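You operate a simulated robot arm through the tools that you are given. There is no shell and no other tool.

You are at the controls of a simulated robot arm. One attempt, no reset.

JOB
Mark the pots, put the cover on and switch on the plant light.
Fine: radish marker in the socket by the compost box, leek marker in the other.
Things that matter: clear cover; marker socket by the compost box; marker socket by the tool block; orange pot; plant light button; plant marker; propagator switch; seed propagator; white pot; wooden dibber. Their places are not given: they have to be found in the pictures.

Only the result counts: the job must be done as asked and must still hold three seconds after the hand-in. Knocking over, shifting, dropping, spilling or breaking anything else fails it. A push-on lid holds only when it is set on centred and level and pressed home; a screw cap is set on level and turned clockwise until tight.

ROBOT AND FRAMES
A 7-joint arm with a two-finger parallel gripper, fixed in place. Base frame: the origin is at the foot of the arm, x ahead of it, y to its left, z up; the work surface is at about z = 0. Units: m, rad, N and s.
With the tool pointing down near the work surface it reaches from about 0.24 to 0.62 m from the base axis. Its first joint turns from -1.152 to 1.152 rad. Payload 2.6 kg.
The TCP is the grasp point between the finger pads, 0.03 m short of the fingertips. In the tool frame z runs along the fingers and y along their closing line. Largest opening 0.094 m; finger width 0.028, thickness 0.01; the body of the gripper, 0.05 by 0.096 m, starts 0.055 m behind the TCP.
Orientation is that of the tool frame in the base frame, as a unit quaternion [x, y, z, w]. With the fingers straight down and closing along the base's y, the tool's x points along the base's -x, its y along +y and its z along -z.

CONTROLS
- The arm moves only by the tool jog_arm. Its argument "moves" is a list of rows, each an object of numbers (a shift or turn left out is 0, a gripper value left out holds the last): "dx", "dy", "dz": the shift along the base's x, y, z in m; "wx", "wy", "wz": the turn, a rotation vector about the base's x, y, z in rad; "jaw": the finger opening in m, from 0 to 0.094. In form: [{"dx": .., "dy": .., "dz": .., "wx": .., "wy": .., "wz": .., "jaw": ..}, ...]. A call has 1 to 20 rows; each row shifts and turns the commanded pose from where the row before left it. A row lasts 0.2 s, in which the tool goes at most 0.05 m and 0.15 rad; a call with a longer step from one row to the next is refused whole, and so is a gripper value outside its range. Where a pose cannot be reached the arm comes as near as it can. A force on the tool above 70 N (or 10 N above the force at the start of the call, whichever is more), or a blocked arm, ends the call early, and 0.2 s more pass. The fingers move at their own pace (about 0.072 m/s each) and stop on an object; they squeeze with about 30 N. The grip force told is the motor's: it shows also when the fingers shut on nothing. Time passes only in rows, and 0.2 s behind the last, so rows that do not move let the fingers close. It gives the time, the measured TCP pose, the force on the tool (base axes), the opening and the grip force at its end, in the units of the frame above (readings bear some noise), with the torque about the TCP (base axes, N m) and any sound that the robot's microphone picked up, and new pictures: "pictures" is both (left out), scene, wrist or none.
- Cameras (640 x 400 px; columns grow to the right, rows downward): "scene" is fixed at [0.0443, 0.4238, 0.5652]; the picture's right is [-0.68, -0.73, 0.00], its down [-0.39, 0.37, -0.84] and it looks along [0.61, -0.58, -0.54] (base axes); focal length 294 px, centre (320, 200). "wrist" rides on the gripper at [0.076, 0.014, -0.102] in the tool frame; the picture's right is [-0.18, 0.98, 0.00], its down [-0.75, -0.14, -0.64] and it looks along [-0.63, -0.12, 0.77] (tool axes); focal length 243 px, centre (320, 200).
- pixel_to_xyz(camera, pixels): for up to 12 pixels [column, row] of the newest picture of that camera ("zoom" is the newest enlarged one), the place [x, y, z] in the base frame of the surface seen there, good to about 0.002 m, but the place of the scene camera against the robot may be out by one fixed shift of up to 0.018 m in any direction. The clock stands still meanwhile.
- zoom(camera, box): a new picture of the part [left, top, right, bottom] of that camera's present view, enlarged. The clock stands still meanwhile.
- close_job(): hands the job in; it is judged then, once.

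Leave the gripper open and the arm clear of the work at the hand-in unless told otherwise.

The tools are called as name(argument=value, ...) on one line, values as JSON. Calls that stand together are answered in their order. jog_arm: Moves the arm, as the interface text tells. Its arguments: {"type":"object","properties":{"moves":{"type":"array"},"pictures":{"type":"string","enum":["both","scene","wrist","none"]}},"required":["moves"]} The other tools are called the same way: pixel_to_xyz (camera, pixels) gives the place of the surface under pixels of a picture; zoom (camera, box) takes an enlarged picture of a part of a camera's view; close_job () hands the job in.

At the start:

```text
clock: 0.0
tool_pos: [0.3184, 0.1692, 0.4196]
ee_rot: [0.0, 1.0, 0.001, 0.0]
wrist_force: [0.1, 0.1, -0.3]
ft_torque: [0.02, 0.01, 0.0]
grip_width: 0.0941
grip_force: 0.1
```

scene: 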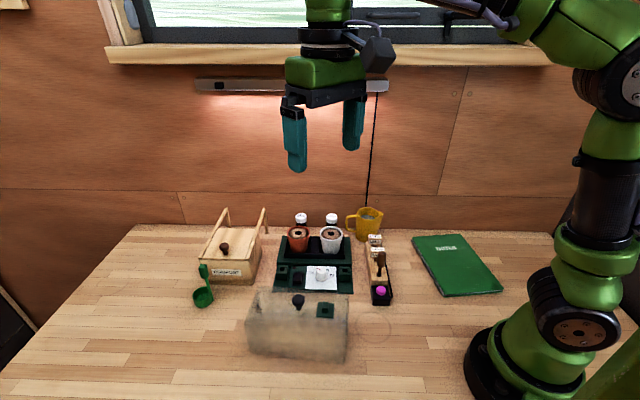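
wrist: 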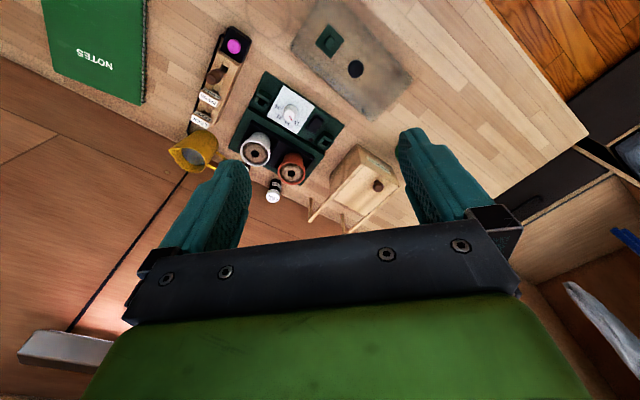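

I see the bench with a tray (propagator), two pots, a wooden box on the left, a tool block with a magenta button on the right, and a clear cover in front. I'll zoom in on each area before moving.

zoom(camera="scene", box=[260, 200, 400, 310])

zoom(camera="wrist", box=[160, 20, 420, 220])

zoom(camera="scene", box=[180, 200, 360, 370])

```text
3.64 times, centred on (330, 255) of scene
```

zoom: 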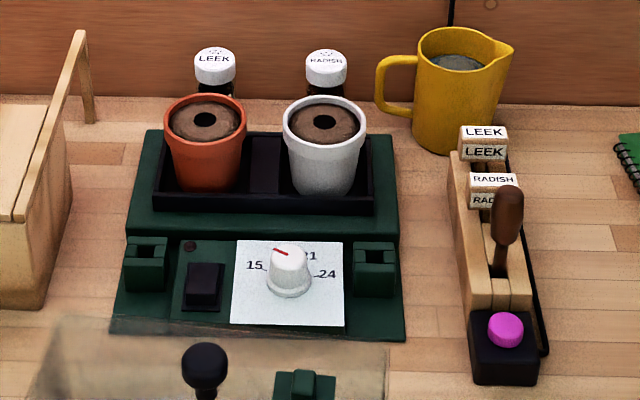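

```text
2.00 times, centred on (290, 120) of wrist
```

zoom: 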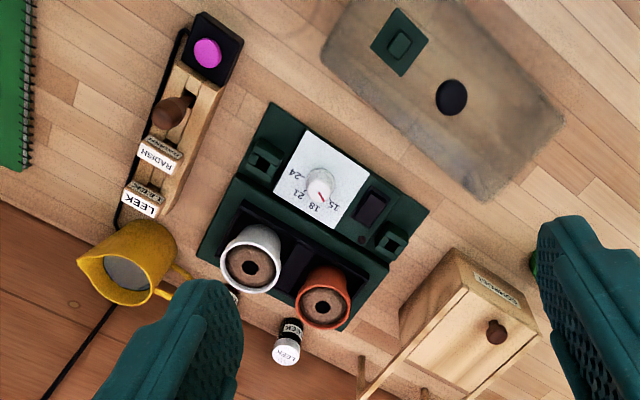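

```text
2.35 times, centred on (270, 285) of scene
```

zoom: 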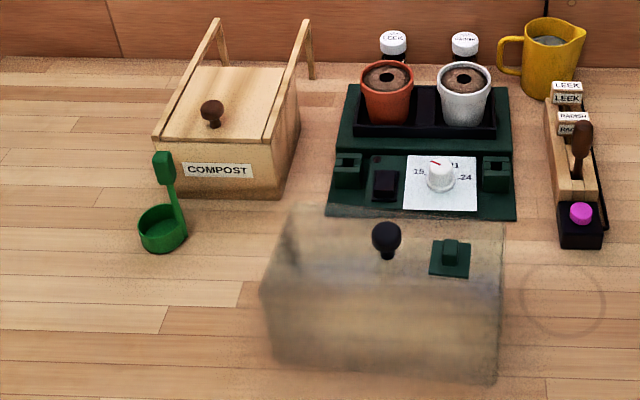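

The tool block carries markers labelled LEEK (rear) and RADISH (front), a dibber and the magenta button. The two sockets are on the propagator's front corners. I'll zoom closer on the markers, the sockets and the cover.

zoom(camera="scene", box=[350, 222, 410, 310])

zoom(camera="scene", box=[266, 246, 362, 306])

zoom(camera="scene", box=[236, 280, 364, 370])

zoom(camera="wrist", box=[170, 20, 260, 160])

```text
4.55 times, centred on (380, 266) of scene
```

zoom: 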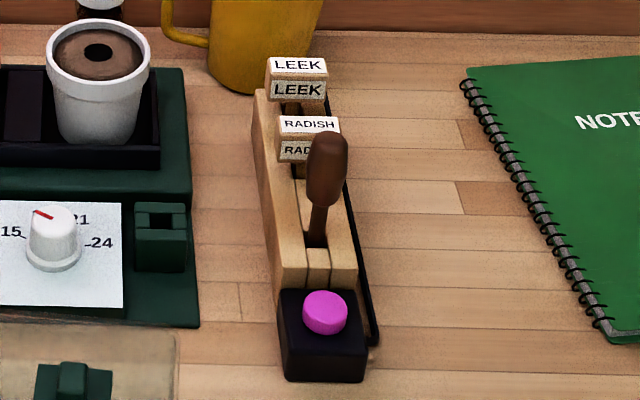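

```text
6.67 times, centred on (314, 276) of scene
```

zoom: 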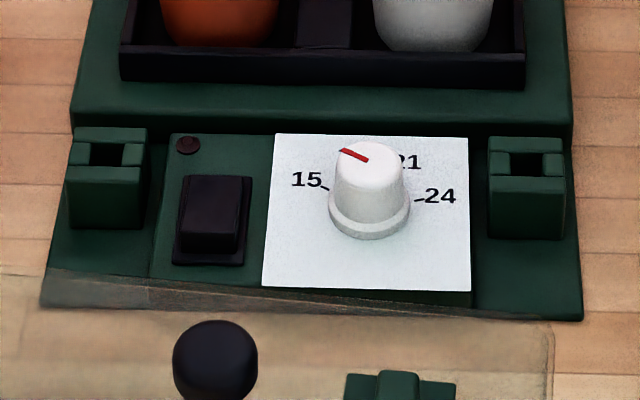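

```text
4.44 times, centred on (300, 325) of scene
```

zoom: 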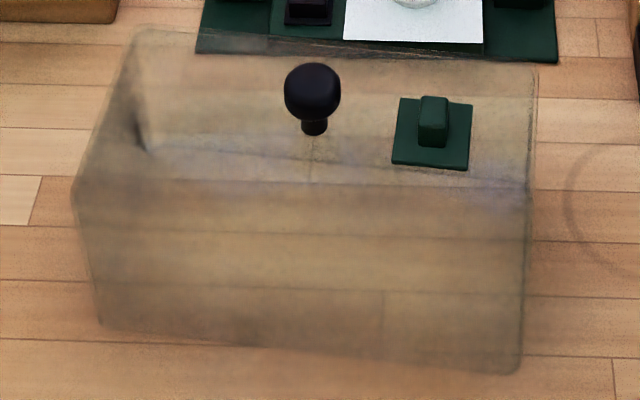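

```text
2.86 times, centred on (215, 90) of wrist
```

zoom: 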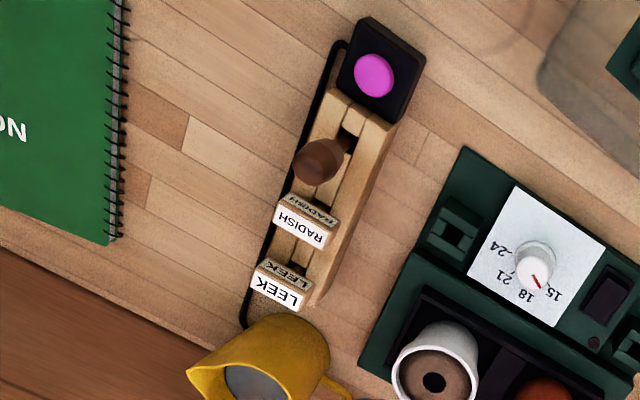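

Now I'll read positions from the wrist camera, which has no fixed shift, and from the scene camera to compare.

pixel_to_xyz(camera="wrist", pixels=[[233, 46], [218, 76], [208, 99], [199, 120], [229, 35], [195, 110], [256, 150], [291, 167], [256, 99], [321, 124], [355, 68], [327, 40]])

pixel_to_xyz(camera="scene", pixels=[[381, 290], [382, 254], [379, 250], [378, 236], [332, 231], [299, 234], [282, 269], [345, 270], [298, 298], [327, 307], [292, 283], [320, 272]])

```text
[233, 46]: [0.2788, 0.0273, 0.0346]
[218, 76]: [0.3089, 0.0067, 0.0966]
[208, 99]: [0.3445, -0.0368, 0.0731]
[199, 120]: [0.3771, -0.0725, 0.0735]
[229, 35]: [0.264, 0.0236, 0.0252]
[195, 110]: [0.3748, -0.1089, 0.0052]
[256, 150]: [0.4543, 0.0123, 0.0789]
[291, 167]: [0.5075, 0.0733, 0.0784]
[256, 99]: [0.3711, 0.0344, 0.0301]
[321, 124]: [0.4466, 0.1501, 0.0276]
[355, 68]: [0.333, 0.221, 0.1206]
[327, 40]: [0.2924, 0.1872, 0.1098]
```

```text
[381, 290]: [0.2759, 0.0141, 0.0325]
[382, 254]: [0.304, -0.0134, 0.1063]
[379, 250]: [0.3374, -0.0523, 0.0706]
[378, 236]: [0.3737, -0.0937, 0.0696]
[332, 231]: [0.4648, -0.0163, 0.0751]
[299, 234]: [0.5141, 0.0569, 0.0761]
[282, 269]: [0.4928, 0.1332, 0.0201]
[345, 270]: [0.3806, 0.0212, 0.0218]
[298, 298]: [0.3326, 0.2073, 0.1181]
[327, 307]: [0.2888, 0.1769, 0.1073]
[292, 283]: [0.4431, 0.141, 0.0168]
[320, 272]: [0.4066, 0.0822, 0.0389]
```

The scene camera reads about 0.013 m low in y against the wrist camera. I'll trust the wrist camera and read more wrist points: the propagator corners, the cover and the block.

pixel_to_xyz(camera="wrist", pixels=[[266, 73], [342, 125], [230, 148], [313, 175], [262, 94], [324, 127], [345, 5], [440, 65], [395, 120], [322, 50], [300, 108], [318, 115]])

zoom(camera="wrist", box=[280, 0, 450, 125])

zoom(camera="wrist", box=[220, 60, 360, 200])

```text
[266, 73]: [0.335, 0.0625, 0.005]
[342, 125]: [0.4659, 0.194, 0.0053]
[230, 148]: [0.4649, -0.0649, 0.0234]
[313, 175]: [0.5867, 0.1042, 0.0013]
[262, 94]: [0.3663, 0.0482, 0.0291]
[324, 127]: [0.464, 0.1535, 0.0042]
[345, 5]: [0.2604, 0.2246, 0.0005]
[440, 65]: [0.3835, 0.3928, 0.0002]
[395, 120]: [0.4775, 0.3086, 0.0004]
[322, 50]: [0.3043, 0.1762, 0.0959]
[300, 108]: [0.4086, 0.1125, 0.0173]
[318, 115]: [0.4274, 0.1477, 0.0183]
```

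```text
3.20 times, centred on (365, 62) of wrist
```

zoom: 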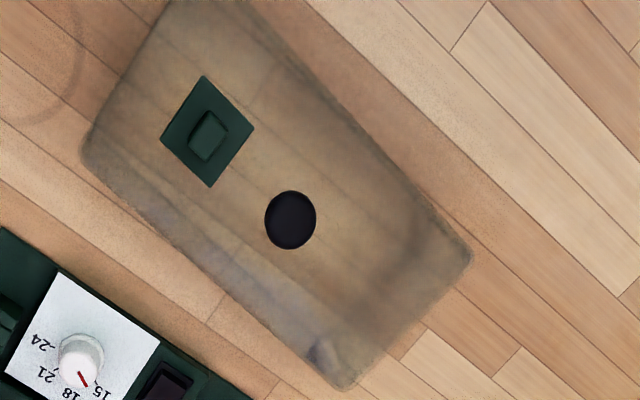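

```text
2.86 times, centred on (290, 130) of wrist
```

zoom: 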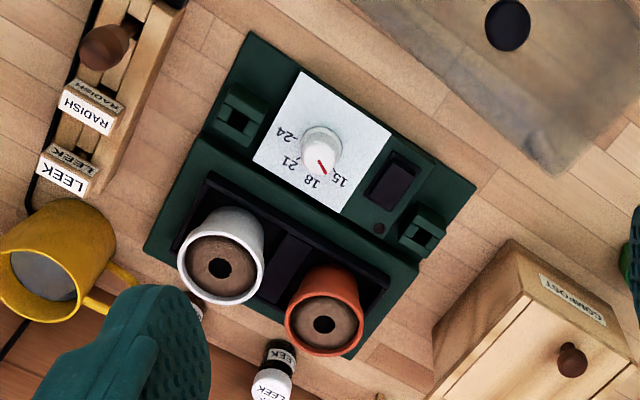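

I'll move above the tool block, turning the tool about −0.72 rad so the fingers close along the block's width. This is a close look at the markers, still well above everything.

jog_arm(moves=[{"dx": 0.0033, "dy": -0.0258, "dz": -0.02, "wz": -0.0905}, {"dx": 0.0033, "dy": -0.0258, "dz": -0.02, "wz": -0.0905}, {"dx": 0.0033, "dy": -0.0258, "dz": -0.02, "wz": -0.0905}, {"dx": 0.0033, "dy": -0.0258, "dz": -0.02, "wz": -0.0905}, {"dx": 0.0033, "dy": -0.0258, "dz": -0.02, "wz": -0.0905}, {"dx": 0.0033, "dy": -0.0258, "dz": -0.02, "wz": -0.0905}, {"dx": 0.0033, "dy": -0.0258, "dz": -0.02, "wz": -0.0905}, {"dx": 0.0033, "dy": -0.0258, "dz": -0.02, "wz": -0.0905}, {}], pictures="both")

```text
clock: 2.0
tool_pos: [0.3452, -0.0365, 0.2588]
ee_rot: [0.356, 0.935, 0.0, 0.0]
wrist_force: [0.0, -0.4, -0.1]
ft_torque: [-0.03, -0.02, 0.04]
grip_width: 0.094
grip_force: 0.1
```

scene: 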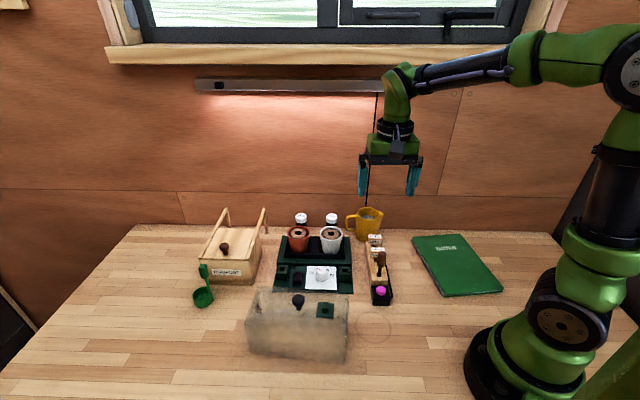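
wrist: 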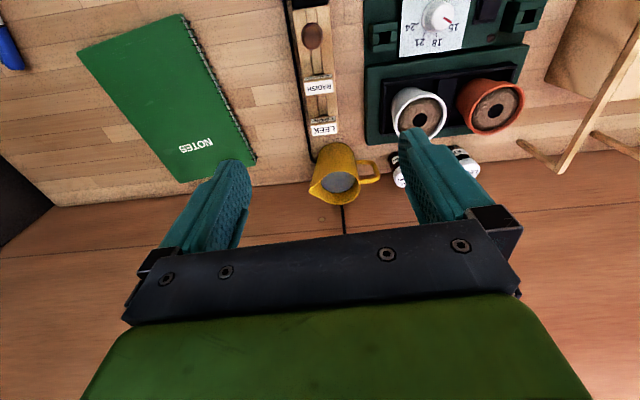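

I'm above the radish marker now. I'll zoom the wrist picture on the block and the propagator front.

zoom(camera="wrist", box=[270, 0, 370, 150])

zoom(camera="wrist", box=[360, 0, 560, 130])

pixel_to_xyz(camera="wrist", pixels=[[305, 85], [331, 85], [312, 129], [337, 127], [319, 87], [323, 129], [312, 36], [383, 32], [524, 10], [418, 112], [491, 107], [340, 110]])

```text
2.67 times, centred on (320, 75) of wrist
```

zoom: 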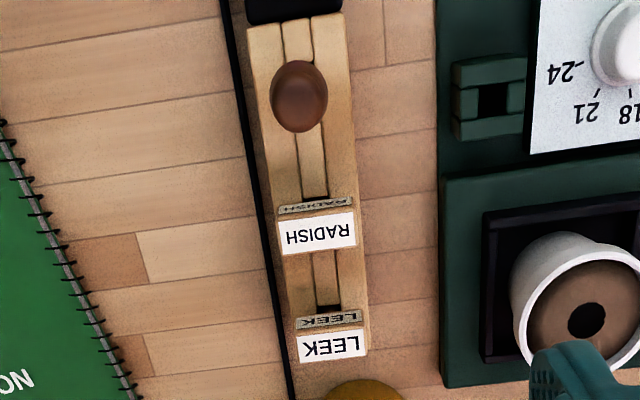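

```text
3.08 times, centred on (460, 65) of wrist
```

zoom: 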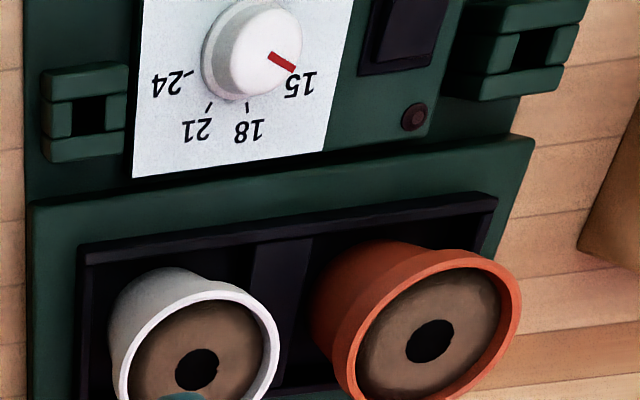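

```text
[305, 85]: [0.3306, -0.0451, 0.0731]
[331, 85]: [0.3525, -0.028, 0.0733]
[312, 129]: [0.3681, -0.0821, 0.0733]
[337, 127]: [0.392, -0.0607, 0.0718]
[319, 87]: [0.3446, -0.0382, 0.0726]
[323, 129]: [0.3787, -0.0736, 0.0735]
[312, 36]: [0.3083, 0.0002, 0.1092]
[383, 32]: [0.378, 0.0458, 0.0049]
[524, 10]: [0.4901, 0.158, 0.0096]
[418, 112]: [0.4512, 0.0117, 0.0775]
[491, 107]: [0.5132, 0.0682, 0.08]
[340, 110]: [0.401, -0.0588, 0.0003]
```

I'll shift the tool toward the front of the block and lower, to about z 0.17 and still above the dibber, so the markers sit in mid-picture.

jog_arm(moves=[{"dx": -0.02, "dy": 0.0175, "dz": -0.01}, {"dx": -0.02, "dy": 0.0175, "dz": -0.03}, {"dx": -0.02, "dy": 0.0175, "dz": -0.045}, {}], pictures="wrist")

```text
refused: row 3 steps farther than a row can; nothing moved
```

jog_arm(moves=[{"dx": -0.02, "dy": 0.0175, "dz": -0.01}, {"dx": -0.02, "dy": 0.0175, "dz": -0.03}, {"dx": -0.02, "dy": 0.0175, "dz": -0.03}, {"dz": -0.015}, {}], pictures="wrist")

```text
clock: 3.2
tool_pos: [0.2843, 0.0173, 0.1737]
ee_rot: [0.355, 0.935, 0.001, 0.0]
wrist_force: [0.3, 0.0, 0.9]
ft_torque: [-0.02, 0.02, 0.02]
grip_width: 0.0939
grip_force: 0.1
```

wrist: 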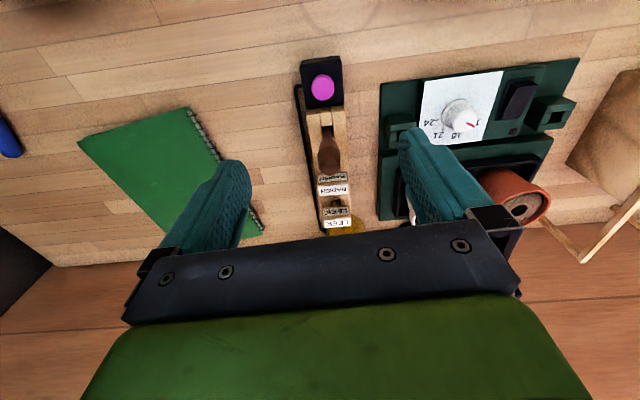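

zoom(camera="wrist", box=[280, 130, 390, 235])

zoom(camera="wrist", box=[285, 50, 385, 150])

```text
3.81 times, centred on (335, 182) of wrist
```

zoom: 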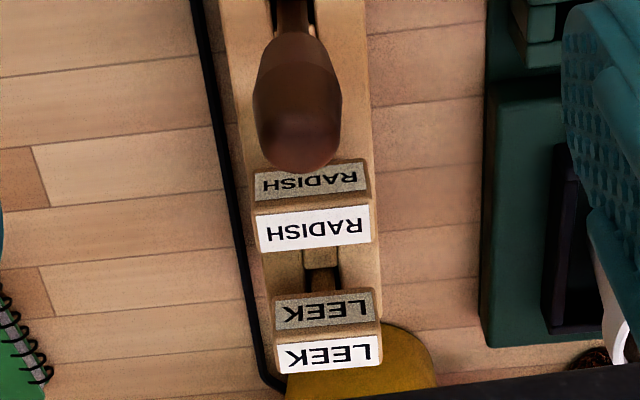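

```text
4.00 times, centred on (335, 100) of wrist
```

zoom: 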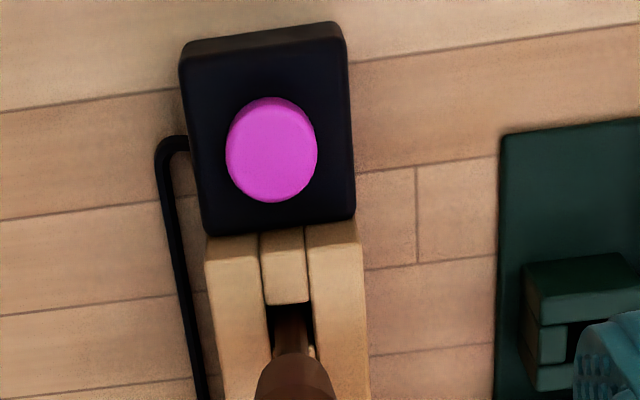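

I'll zoom again on the markers and read the corners of both heads and the block.

zoom(camera="wrist", box=[280, 130, 390, 235])

pixel_to_xyz(camera="zoom", pixels=[[260, 218], [366, 212], [262, 245], [368, 239], [258, 178], [365, 168], [280, 350], [374, 338], [282, 366], [376, 360], [278, 304], [372, 296]])

pixel_to_xyz(camera="zoom", pixels=[[240, 130], [355, 130], [368, 280], [270, 270], [326, 280], [320, 257], [297, 120], [300, 160], [290, 60], [262, 199], [362, 192], [280, 330]])

```text
3.81 times, centred on (335, 182) of wrist
```

zoom: 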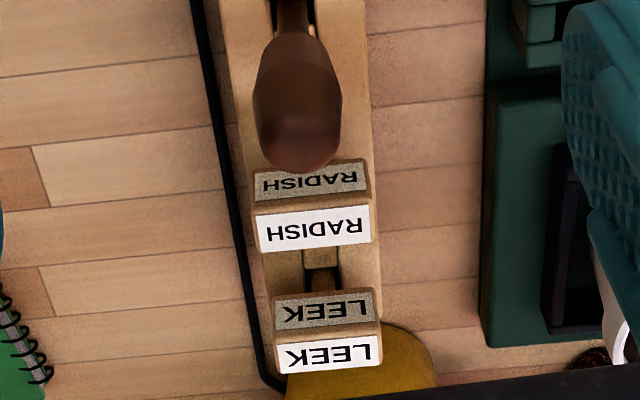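

```text
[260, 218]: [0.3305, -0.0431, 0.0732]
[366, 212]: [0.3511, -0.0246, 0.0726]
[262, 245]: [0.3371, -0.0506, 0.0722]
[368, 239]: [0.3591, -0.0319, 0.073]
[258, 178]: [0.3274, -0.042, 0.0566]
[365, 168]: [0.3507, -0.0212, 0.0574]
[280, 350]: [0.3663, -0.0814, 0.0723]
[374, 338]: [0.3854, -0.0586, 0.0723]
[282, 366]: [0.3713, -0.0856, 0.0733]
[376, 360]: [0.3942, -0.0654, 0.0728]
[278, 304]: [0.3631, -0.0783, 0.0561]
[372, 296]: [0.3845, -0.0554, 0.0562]
```

```text
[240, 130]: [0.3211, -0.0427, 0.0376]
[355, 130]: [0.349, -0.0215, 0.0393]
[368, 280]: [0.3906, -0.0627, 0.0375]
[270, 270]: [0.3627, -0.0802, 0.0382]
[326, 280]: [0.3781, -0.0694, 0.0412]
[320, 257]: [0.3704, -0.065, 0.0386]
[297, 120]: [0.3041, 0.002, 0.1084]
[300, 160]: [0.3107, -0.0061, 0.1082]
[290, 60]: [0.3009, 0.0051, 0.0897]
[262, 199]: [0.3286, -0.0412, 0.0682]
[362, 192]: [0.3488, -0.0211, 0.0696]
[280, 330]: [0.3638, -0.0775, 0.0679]
```

The heads are about 0.03 wide by 0.012 deep, with tops at z 0.073. The block top is at about 0.038 and both the block and the propagator sit at about 45° yaw. Next I'll move to look at the sockets squarely, and turn the last −0.058 rad so the fingers' line is at 45°.

jog_arm(moves=[{"dz": 0.03, "wz": -0.029}, {"dx": 0.008, "dy": 0.04, "wz": -0.029}, {"dx": 0.008, "dy": 0.04}, {"dx": 0.008, "dy": 0.04}, {"dx": 0.008, "dy": 0.04}, {"dx": 0.008, "dy": 0.04}, {}], pictures="wrist")

```text
clock: 4.8
tool_pos: [0.3241, 0.2177, 0.2023]
ee_rot: [0.382, 0.924, 0.0, 0.0]
wrist_force: [0.0, 0.3, -0.7]
ft_torque: [0.04, 0.01, 0.01]
grip_width: 0.094
grip_force: 0.0
```

wrist: 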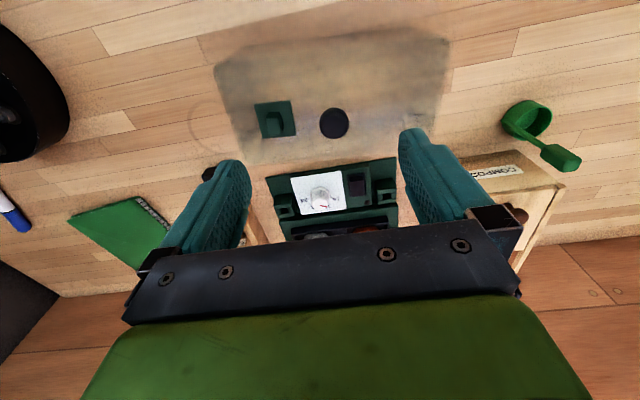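

I'll zoom on the propagator front and read the socket and base corners.

zoom(camera="wrist", box=[255, 145, 410, 245])

zoom(camera="wrist", box=[265, 170, 325, 220])

zoom(camera="wrist", box=[345, 165, 405, 215])

```text
4.00 times, centred on (332, 195) of wrist
```

zoom: 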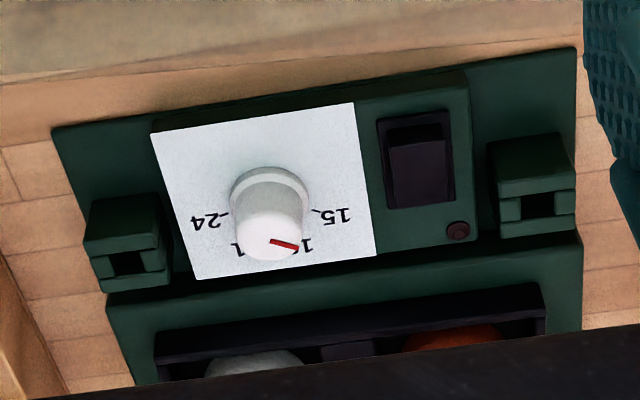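

```text
8.00 times, centred on (295, 195) of wrist
```

zoom: 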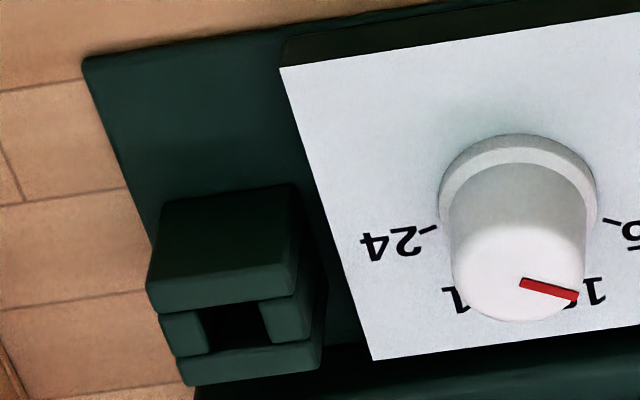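

```text
8.00 times, centred on (375, 190) of wrist
```

zoom: 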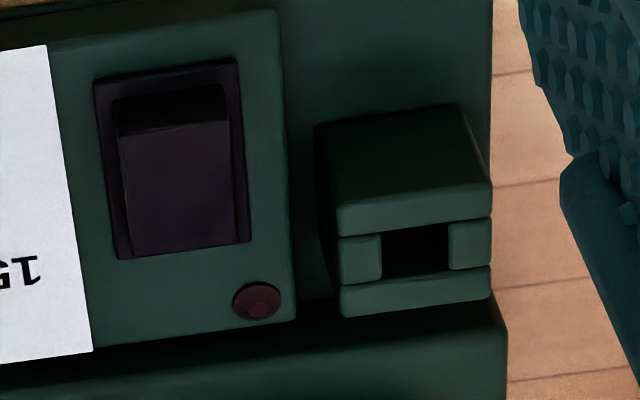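

I'll read the compost-side socket from the newest zoom, then re-zoom the other one.

pixel_to_xyz(camera="zoom", pixels=[[338, 222], [490, 205], [344, 302], [490, 288], [385, 254], [446, 243], [342, 258], [490, 245], [417, 215], [417, 292], [415, 240], [175, 170]])

zoom(camera="wrist", box=[265, 170, 325, 220])

pixel_to_xyz(camera="zoom", pixels=[[152, 297], [298, 280], [180, 370], [318, 352], [200, 330], [268, 320], [170, 332], [312, 315], [225, 290], [248, 362], [236, 325], [510, 260]])

```text
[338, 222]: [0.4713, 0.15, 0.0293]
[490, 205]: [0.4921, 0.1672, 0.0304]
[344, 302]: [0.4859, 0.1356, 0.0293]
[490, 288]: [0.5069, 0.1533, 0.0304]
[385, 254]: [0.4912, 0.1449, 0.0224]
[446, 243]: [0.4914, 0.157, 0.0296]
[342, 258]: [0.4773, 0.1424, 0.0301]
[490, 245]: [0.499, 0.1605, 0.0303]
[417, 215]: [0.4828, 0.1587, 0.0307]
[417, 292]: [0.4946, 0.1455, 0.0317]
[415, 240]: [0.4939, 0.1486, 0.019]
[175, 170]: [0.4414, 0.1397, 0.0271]
```

```text
8.00 times, centred on (295, 195) of wrist
```

zoom: 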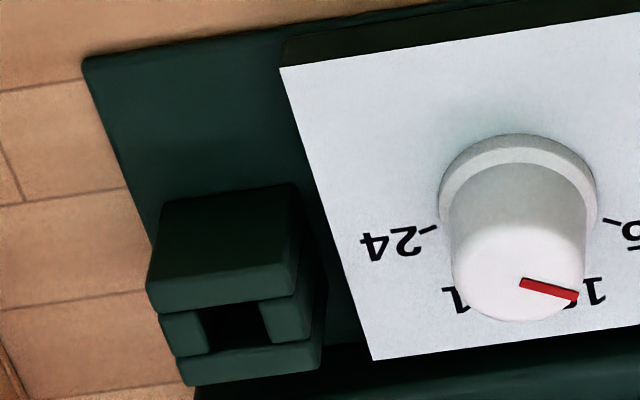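

```text
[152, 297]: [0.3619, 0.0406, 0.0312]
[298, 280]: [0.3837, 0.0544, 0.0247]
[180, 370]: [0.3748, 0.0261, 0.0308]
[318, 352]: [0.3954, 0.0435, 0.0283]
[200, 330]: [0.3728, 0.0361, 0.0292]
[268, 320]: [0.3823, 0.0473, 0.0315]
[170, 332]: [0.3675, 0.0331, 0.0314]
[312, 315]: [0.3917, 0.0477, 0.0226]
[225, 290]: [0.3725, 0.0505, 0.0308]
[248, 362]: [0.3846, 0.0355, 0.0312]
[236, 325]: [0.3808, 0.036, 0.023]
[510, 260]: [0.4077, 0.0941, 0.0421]
```

Both sockets have tops at z≈0.030 with a roughly 0.011 square hole, and the line between them is at about 45°. I'll sample more points around each hole to pin the centres.

zoom(camera="wrist", box=[345, 165, 405, 215])

pixel_to_xyz(camera="zoom", pixels=[[376, 250], [376, 262], [376, 270], [454, 235], [454, 245], [454, 258], [400, 224], [415, 222], [430, 220], [402, 284], [417, 282], [432, 280]])

pixel_to_xyz(camera="zoom", pixels=[[345, 218], [365, 216], [385, 214], [445, 206], [465, 204], [485, 202], [350, 308], [370, 306], [390, 304], [440, 299], [460, 297], [480, 295]])

zoom(camera="wrist", box=[265, 170, 325, 220])

pixel_to_xyz(camera="zoom", pixels=[[194, 322], [198, 334], [202, 346], [270, 312], [273, 322], [276, 334], [215, 300], [230, 298], [245, 296], [220, 358], [236, 356], [252, 354]])

pixel_to_xyz(camera="zoom", pixels=[[160, 302], [180, 299], [200, 297], [250, 290], [270, 287], [290, 284], [190, 374], [210, 372], [230, 369], [270, 364], [290, 362], [310, 358]])

```text
8.00 times, centred on (375, 190) of wrist
```

zoom: 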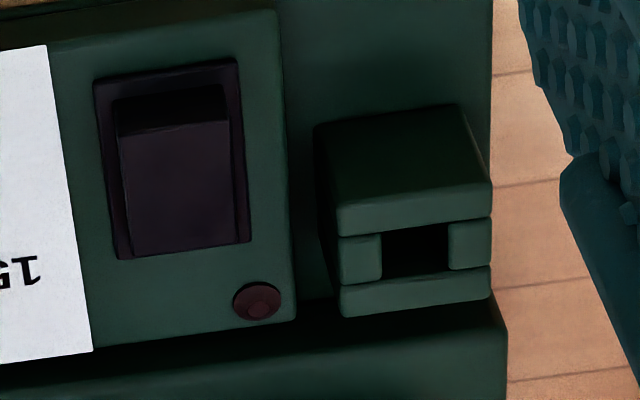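

```text
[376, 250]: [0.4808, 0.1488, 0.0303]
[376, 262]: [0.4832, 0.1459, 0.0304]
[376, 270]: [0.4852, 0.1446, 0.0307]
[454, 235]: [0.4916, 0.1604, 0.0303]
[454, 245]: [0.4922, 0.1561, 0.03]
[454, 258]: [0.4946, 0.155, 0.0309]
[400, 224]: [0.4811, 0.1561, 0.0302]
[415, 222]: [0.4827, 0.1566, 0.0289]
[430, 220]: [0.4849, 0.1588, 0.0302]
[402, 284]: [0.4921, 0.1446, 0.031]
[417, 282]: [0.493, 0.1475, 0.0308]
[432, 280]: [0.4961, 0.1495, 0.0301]
```

```text
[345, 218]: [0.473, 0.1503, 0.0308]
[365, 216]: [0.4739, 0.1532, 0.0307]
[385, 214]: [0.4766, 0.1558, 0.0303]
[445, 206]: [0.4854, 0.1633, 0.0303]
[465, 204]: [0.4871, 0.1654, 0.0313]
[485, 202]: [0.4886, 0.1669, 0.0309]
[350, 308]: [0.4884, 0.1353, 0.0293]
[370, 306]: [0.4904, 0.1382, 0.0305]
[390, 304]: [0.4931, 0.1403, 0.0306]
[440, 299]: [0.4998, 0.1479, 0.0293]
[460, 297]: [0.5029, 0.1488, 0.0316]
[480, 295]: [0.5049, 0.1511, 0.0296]
```

```text
8.00 times, centred on (295, 195) of wrist
```

zoom: 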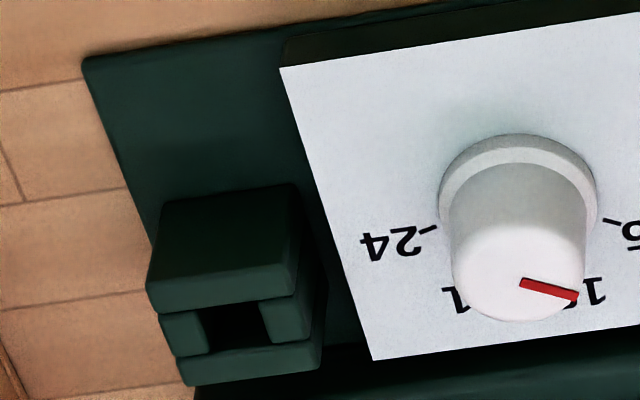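

```text
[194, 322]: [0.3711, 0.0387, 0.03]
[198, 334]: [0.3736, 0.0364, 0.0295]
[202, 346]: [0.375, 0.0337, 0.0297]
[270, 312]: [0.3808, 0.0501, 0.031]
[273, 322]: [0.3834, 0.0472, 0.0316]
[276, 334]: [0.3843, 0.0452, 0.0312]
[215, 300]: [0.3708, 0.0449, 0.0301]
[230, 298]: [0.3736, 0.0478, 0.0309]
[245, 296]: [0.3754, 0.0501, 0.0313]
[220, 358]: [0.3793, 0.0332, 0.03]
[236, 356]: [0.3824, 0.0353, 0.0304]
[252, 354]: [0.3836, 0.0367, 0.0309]
```

```text
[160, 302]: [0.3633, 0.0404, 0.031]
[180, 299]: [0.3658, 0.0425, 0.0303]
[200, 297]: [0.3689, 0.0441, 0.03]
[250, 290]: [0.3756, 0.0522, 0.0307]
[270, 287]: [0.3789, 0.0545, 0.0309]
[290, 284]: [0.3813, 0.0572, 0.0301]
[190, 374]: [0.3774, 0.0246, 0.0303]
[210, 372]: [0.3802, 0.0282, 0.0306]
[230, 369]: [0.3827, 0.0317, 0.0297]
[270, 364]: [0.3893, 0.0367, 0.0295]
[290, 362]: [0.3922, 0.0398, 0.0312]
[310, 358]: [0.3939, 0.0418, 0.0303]
```

The hole centres come out at compost-side A ≈ (0.488, 0.152) and tool-block-side B ≈ (0.378, 0.0416). Before planning the approach I'll check how tall the compost box and its bars are, using the scene camera.

zoom(camera="scene", box=[185, 195, 305, 315])

pixel_to_xyz(camera="scene", pixels=[[265, 209], [265, 230], [226, 210], [261, 227], [255, 255], [247, 283], [224, 247], [205, 258], [251, 270], [203, 268], [203, 295], [349, 292]])

```text
3.33 times, centred on (245, 255) of scene
```

zoom: 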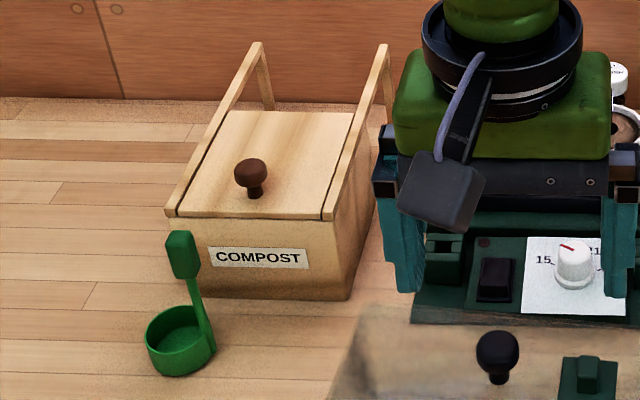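

```text
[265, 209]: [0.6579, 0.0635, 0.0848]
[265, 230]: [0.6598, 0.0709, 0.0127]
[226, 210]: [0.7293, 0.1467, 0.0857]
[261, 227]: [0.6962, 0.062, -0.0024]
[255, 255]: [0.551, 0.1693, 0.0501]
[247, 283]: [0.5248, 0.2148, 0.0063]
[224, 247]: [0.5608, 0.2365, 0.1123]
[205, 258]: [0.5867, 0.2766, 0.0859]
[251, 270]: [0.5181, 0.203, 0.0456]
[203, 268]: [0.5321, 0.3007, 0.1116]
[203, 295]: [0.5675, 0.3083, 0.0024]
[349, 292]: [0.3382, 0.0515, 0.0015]
```

Nothing around the sockets is taller than about 0.115 m, and the box side is 0.067 m from socket A, so there is room. I'll move above the radish marker at (0.3445, −0.0376), keeping z 0.20.

jog_arm(moves=[{"dx": 0.0034, "dy": -0.0425}, {"dx": 0.0034, "dy": -0.0425}, {"dx": 0.0034, "dy": -0.0425}, {"dx": 0.0034, "dy": -0.0425}, {"dx": 0.0034, "dy": -0.0425}, {"dx": 0.0034, "dy": -0.0428}, {"dz": -0.03}, {}], pictures="both")

```text
clock: 6.6
tool_pos: [0.3445, -0.0384, 0.172]
ee_rot: [0.382, 0.924, 0.001, 0.0]
wrist_force: [-0.3, -0.1, 0.0]
ft_torque: [0.0, -0.03, 0.01]
grip_width: 0.0941
grip_force: 0.1
```

scene: 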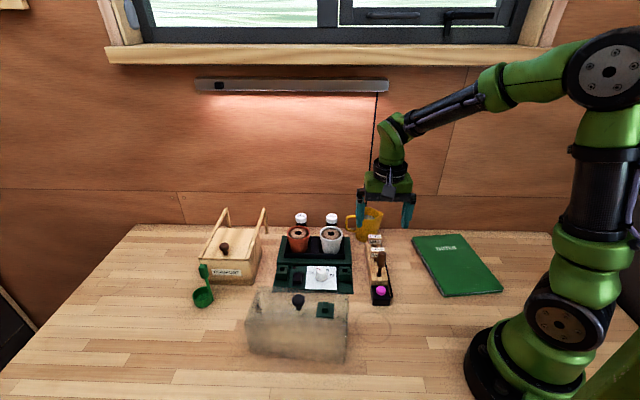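
wrist: 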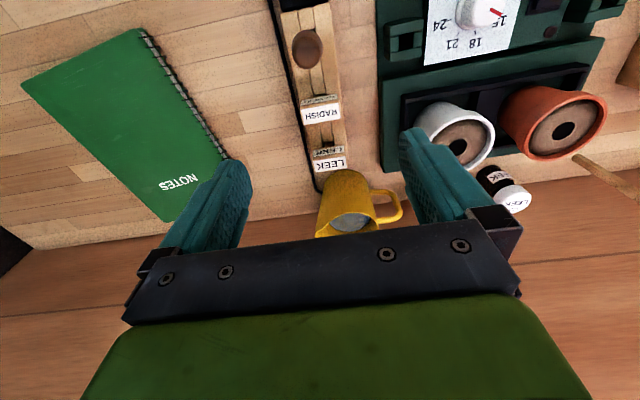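

I'll zoom to refine both marker centres and check the yellow jug's clearance behind the leek marker.

zoom(camera="wrist", box=[280, 85, 360, 185])

pixel_to_xyz(camera="wrist", pixels=[[350, 172], [325, 205], [368, 180], [350, 222], [380, 195], [400, 210], [318, 232], [345, 190], [330, 183], [370, 212], [312, 180], [375, 175]])

```text
4.00 times, centred on (320, 135) of wrist
```

zoom: 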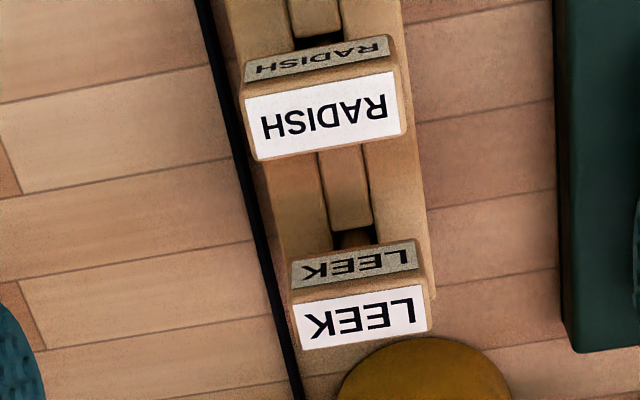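

```text
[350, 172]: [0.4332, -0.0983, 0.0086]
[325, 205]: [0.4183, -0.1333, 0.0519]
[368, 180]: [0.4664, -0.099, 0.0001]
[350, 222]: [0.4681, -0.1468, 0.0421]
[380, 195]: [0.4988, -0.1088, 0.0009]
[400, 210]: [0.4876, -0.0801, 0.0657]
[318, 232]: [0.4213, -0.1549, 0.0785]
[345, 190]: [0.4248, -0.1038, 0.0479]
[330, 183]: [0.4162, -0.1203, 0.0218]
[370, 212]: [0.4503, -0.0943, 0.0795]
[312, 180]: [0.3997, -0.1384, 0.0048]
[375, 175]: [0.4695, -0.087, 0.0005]
```

The jug is 0.054 m behind the leek marker, which is enough. I'll read the label corners again from this closer zoom.

pixel_to_xyz(camera="zoom", pixels=[[247, 102], [394, 74], [260, 157], [403, 132], [270, 128], [380, 105], [294, 306], [425, 288], [302, 346], [430, 326], [310, 325], [415, 308]])

pixel_to_xyz(camera="zoom", pixels=[[325, 88], [332, 145], [325, 115], [360, 298], [366, 337], [363, 318], [320, 58], [352, 262], [355, 240], [412, 120], [436, 250], [262, 190]])

```text
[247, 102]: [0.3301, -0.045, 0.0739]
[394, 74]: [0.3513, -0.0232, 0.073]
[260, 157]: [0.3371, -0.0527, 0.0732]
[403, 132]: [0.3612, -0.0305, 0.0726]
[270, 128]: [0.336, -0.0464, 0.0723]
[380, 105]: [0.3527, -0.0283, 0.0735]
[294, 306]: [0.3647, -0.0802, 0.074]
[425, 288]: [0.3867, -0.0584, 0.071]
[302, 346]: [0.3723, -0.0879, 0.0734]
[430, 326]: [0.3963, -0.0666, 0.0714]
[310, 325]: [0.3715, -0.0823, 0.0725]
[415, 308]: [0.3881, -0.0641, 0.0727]
```

```text
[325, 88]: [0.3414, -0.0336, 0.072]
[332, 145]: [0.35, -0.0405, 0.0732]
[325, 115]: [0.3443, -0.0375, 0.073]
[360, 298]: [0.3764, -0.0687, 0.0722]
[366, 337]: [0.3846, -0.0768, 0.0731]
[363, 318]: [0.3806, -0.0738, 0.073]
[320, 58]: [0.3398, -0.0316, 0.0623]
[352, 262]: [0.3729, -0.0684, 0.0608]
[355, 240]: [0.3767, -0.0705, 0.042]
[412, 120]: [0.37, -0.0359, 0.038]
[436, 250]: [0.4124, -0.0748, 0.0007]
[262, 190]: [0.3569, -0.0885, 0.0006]
```

Radish head centre is (0.3449, −0.0378) and leek (0.380, −0.0733). I'll descend over the radish with the fingers opened to 0.06, to TCP z 0.083 with tips at about 0.053, which is above the block top at 0.038.

jog_arm(moves=[{"dx": 0.0004, "dy": 0.0006, "dz": -0.03, "jaw": 0.06}, {"dz": -0.03}, {"dz": -0.02}, {"dz": -0.009}, {}], pictures="both")

```text
clock: 7.8
tool_pos: [0.3449, -0.0394, 0.0838]
ee_rot: [0.382, 0.924, 0.001, 0.0]
wrist_force: [0.3, 0.5, -0.4]
ft_torque: [-0.01, 0.02, -0.04]
grip_width: 0.0601
grip_force: 0.0
```

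scene: 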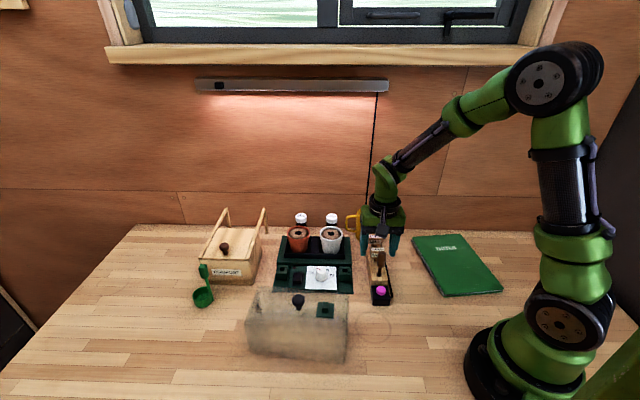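
wrist: 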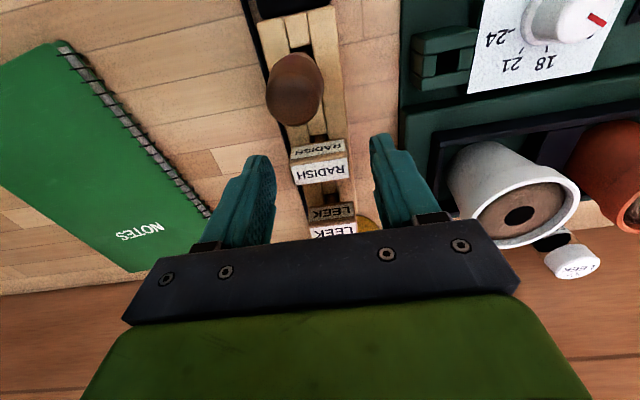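

The head sits between the fingers, but the TCP reads about 1 mm low in y. I'll check the centring in a zoom before closing.

zoom(camera="wrist", box=[230, 110, 430, 250])

pixel_to_xyz(camera="zoom", pixels=[[200, 170], [362, 150], [215, 235], [370, 215], [285, 195], [150, 250], [130, 180], [470, 180], [500, 250], [280, 130], [340, 300], [285, 75]])

```text
2.86 times, centred on (330, 180) of wrist
```

zoom: 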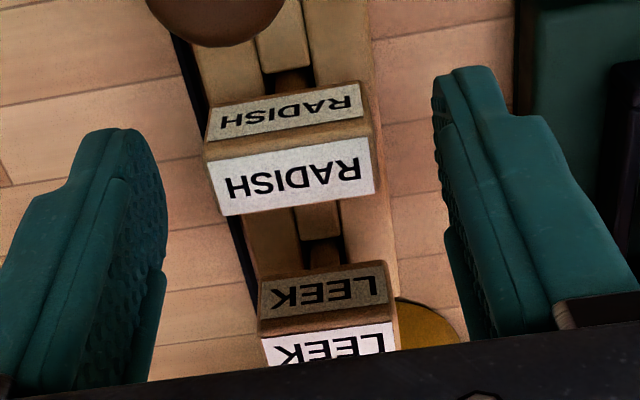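

```text
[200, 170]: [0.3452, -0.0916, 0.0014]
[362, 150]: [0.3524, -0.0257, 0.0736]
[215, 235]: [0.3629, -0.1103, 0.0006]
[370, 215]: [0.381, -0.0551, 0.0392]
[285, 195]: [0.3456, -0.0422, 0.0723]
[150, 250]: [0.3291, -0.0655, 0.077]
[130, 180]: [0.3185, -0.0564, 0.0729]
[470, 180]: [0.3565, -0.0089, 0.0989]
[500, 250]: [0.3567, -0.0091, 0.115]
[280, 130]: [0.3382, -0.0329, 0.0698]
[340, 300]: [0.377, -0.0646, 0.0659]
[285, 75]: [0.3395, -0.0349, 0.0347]
```

The finger midpoint is about 1.3 mm off the head's centre, consistent with the pose reading. I'll shift +0.0015 in y, close, and wait for the squeeze.

jog_arm(moves=[{"dy": 0.0015}, {"jaw": 0.02}, {}, {}, {}], pictures="wrist")

```text
clock: 9.0
tool_pos: [0.346, -0.0385, 0.0844]
ee_rot: [0.382, 0.924, 0.001, 0.0]
wrist_force: [0.2, 0.1, 0.4]
ft_torque: [0.01, 0.02, -0.03]
grip_width: 0.0324
grip_force: 30.0
```

wrist: 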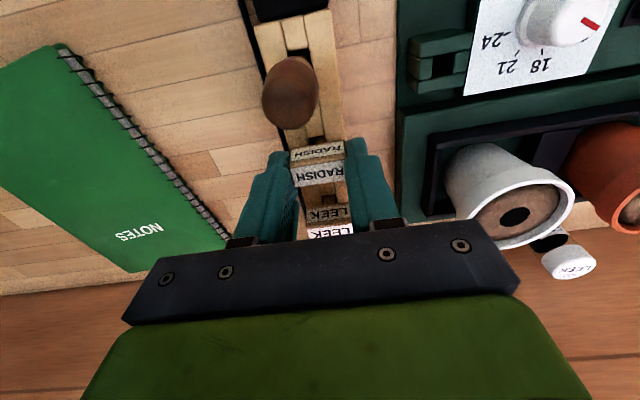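

It's gripped: opening 0.0324, 30 N, wrist force near zero. I'll lift straight up in small steps.

jog_arm(moves=[{"dz": 0.01}, {"dz": 0.02}, {"dz": 0.03}, {"dz": 0.03}, {"dz": 0.03}, {}], pictures="both")

```text
clock: 10.4
tool_pos: [0.3459, -0.0358, 0.2058]
ee_rot: [0.381, 0.924, 0.001, 0.001]
wrist_force: [-0.5, -0.6, -0.5]
ft_torque: [0.01, -0.04, 0.0]
grip_width: 0.0323
grip_force: 30.7
```

scene: 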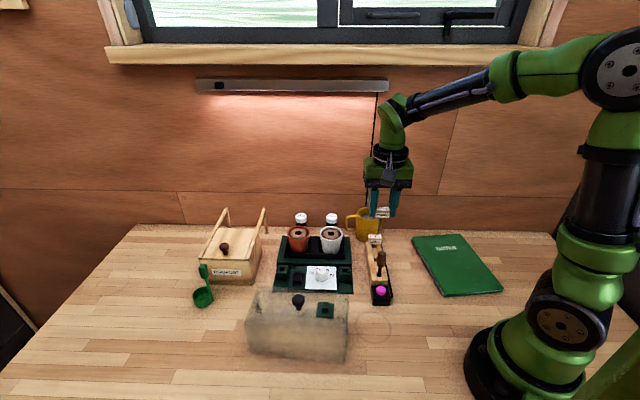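
wrist: 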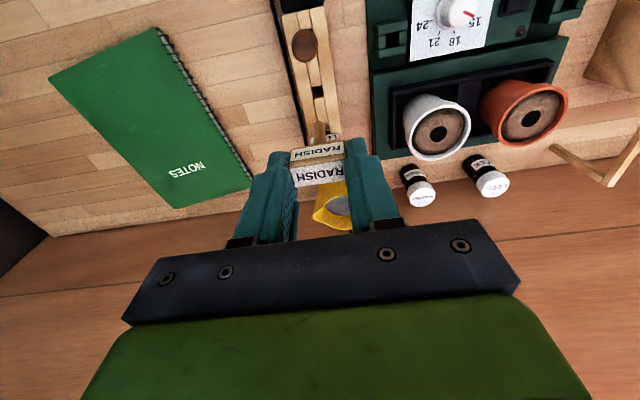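

The radish marker came out cleanly. I'll look at how it hangs and how long its stem is.

zoom(camera="scene", box=[345, 180, 425, 250])

zoom(camera="wrist", box=[270, 100, 380, 210])

pixel_to_xyz(camera="zoom", pixels=[[120, 285], [440, 240], [140, 375], [440, 330], [280, 340], [120, 310], [290, 180], [310, 160], [300, 205], [330, 200], [320, 130], [280, 190]])

```text
5.71 times, centred on (385, 215) of scene
```

zoom: 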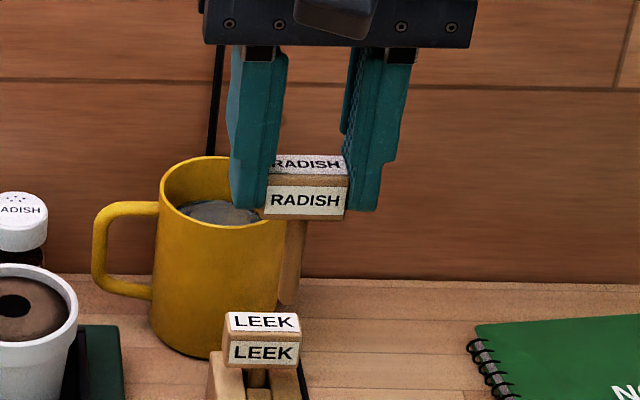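

```text
3.64 times, centred on (325, 155) of wrist
```

zoom: 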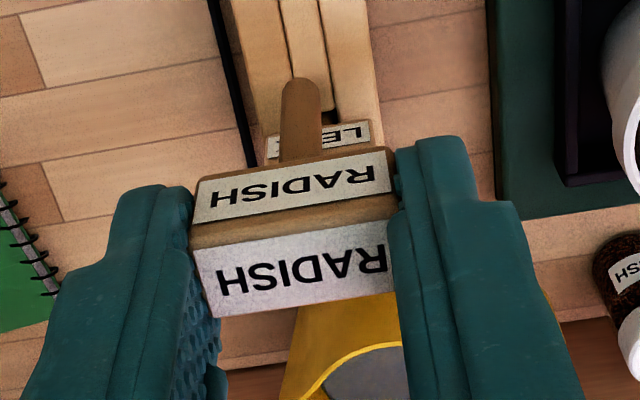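

```text
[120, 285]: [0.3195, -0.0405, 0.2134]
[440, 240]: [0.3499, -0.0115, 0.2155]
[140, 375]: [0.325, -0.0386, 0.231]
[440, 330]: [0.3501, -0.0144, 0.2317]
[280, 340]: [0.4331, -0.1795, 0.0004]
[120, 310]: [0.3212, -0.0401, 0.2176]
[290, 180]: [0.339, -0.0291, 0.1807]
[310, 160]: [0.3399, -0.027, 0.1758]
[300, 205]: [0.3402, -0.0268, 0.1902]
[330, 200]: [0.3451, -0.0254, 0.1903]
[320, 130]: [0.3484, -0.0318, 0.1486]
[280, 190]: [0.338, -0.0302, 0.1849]
```

The marker hangs straight, with a rounded stem about 0.009 wide and 0.037 long. I'll carry it at z≈0.205 to above socket A (compost side) at about (0.488, 0.152), then lower to z≈0.12 so the stem tip is just above the socket.

jog_arm(moves=[{"dx": 0.0285, "dy": 0.0377}, {"dx": 0.0285, "dy": 0.0377}, {"dx": 0.0285, "dy": 0.0377}, {"dx": 0.0285, "dy": 0.0377}, {"dx": 0.0287, "dy": 0.0379}, {"dz": -0.03}, {"dz": -0.03}, {"dz": -0.025}, {}], pictures="both")

```text
clock: 12.4
tool_pos: [0.4882, 0.153, 0.1199]
ee_rot: [0.382, 0.924, 0.0, 0.0]
wrist_force: [-0.5, 1.0, -1.0]
ft_torque: [-0.02, 0.02, 0.0]
grip_width: 0.0324
grip_force: 30.0
```

scene: 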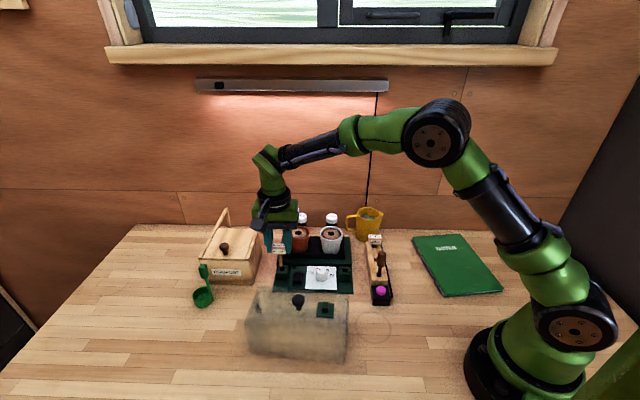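
wrist: 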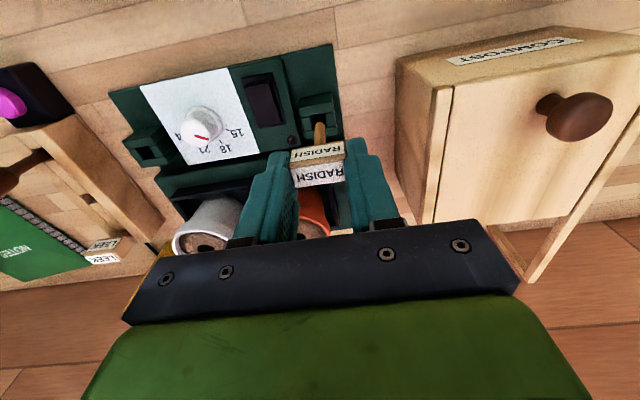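

zoom(camera="wrist", box=[285, 85, 355, 185])

zoom(camera="scene", box=[255, 225, 315, 300])

```text
4.00 times, centred on (320, 135) of wrist
```

zoom: 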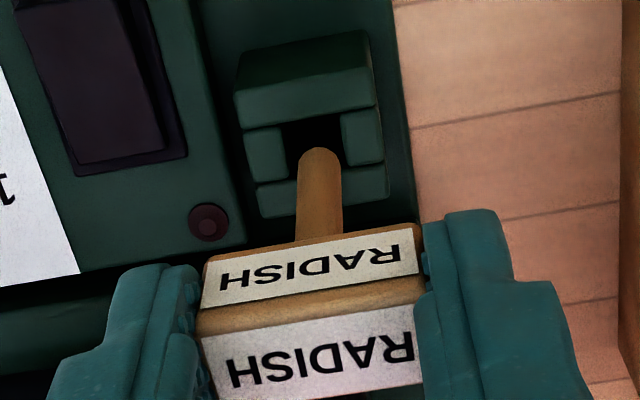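

```text
5.33 times, centred on (285, 262) of scene
```

zoom: 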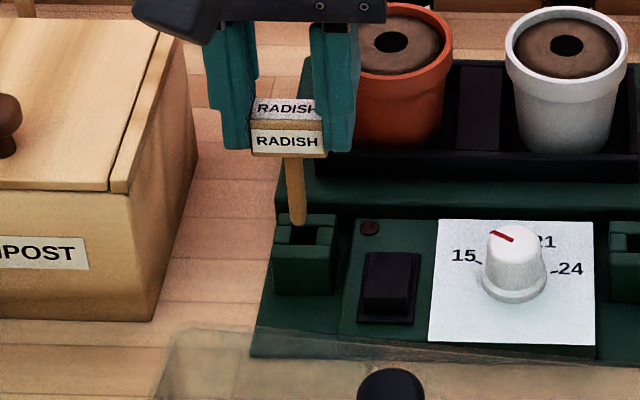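

The stem tip is about 8 mm above the hole. Front-to-back looks right, and sideways the stem may be about 1 mm toward the box. I'll zoom tighter to judge.

zoom(camera="wrist", box=[298, 100, 342, 145])

zoom(camera="scene", box=[268, 252, 298, 284])

```text
8.89 times, centred on (320, 122) of wrist
```

zoom: 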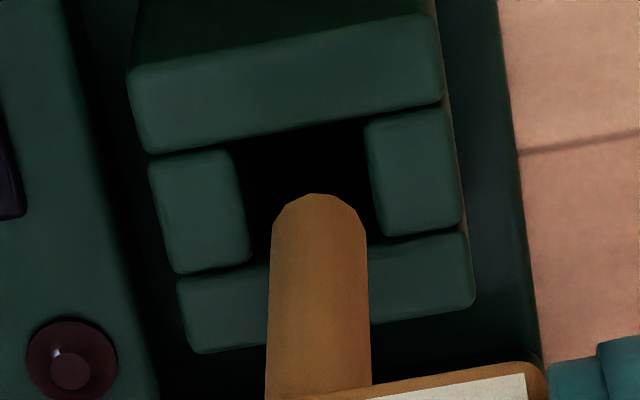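

```text
12.50 times, centred on (283, 268) of scene
```

zoom: 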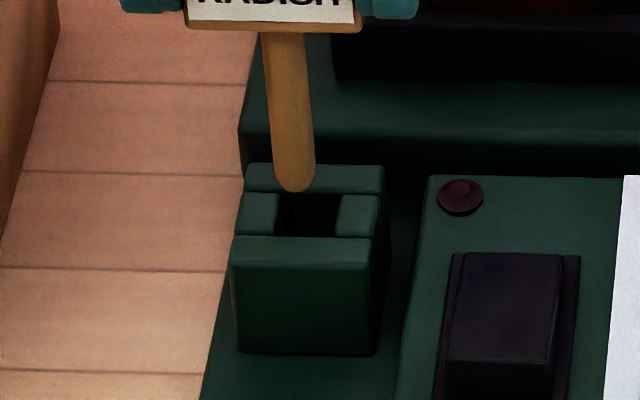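

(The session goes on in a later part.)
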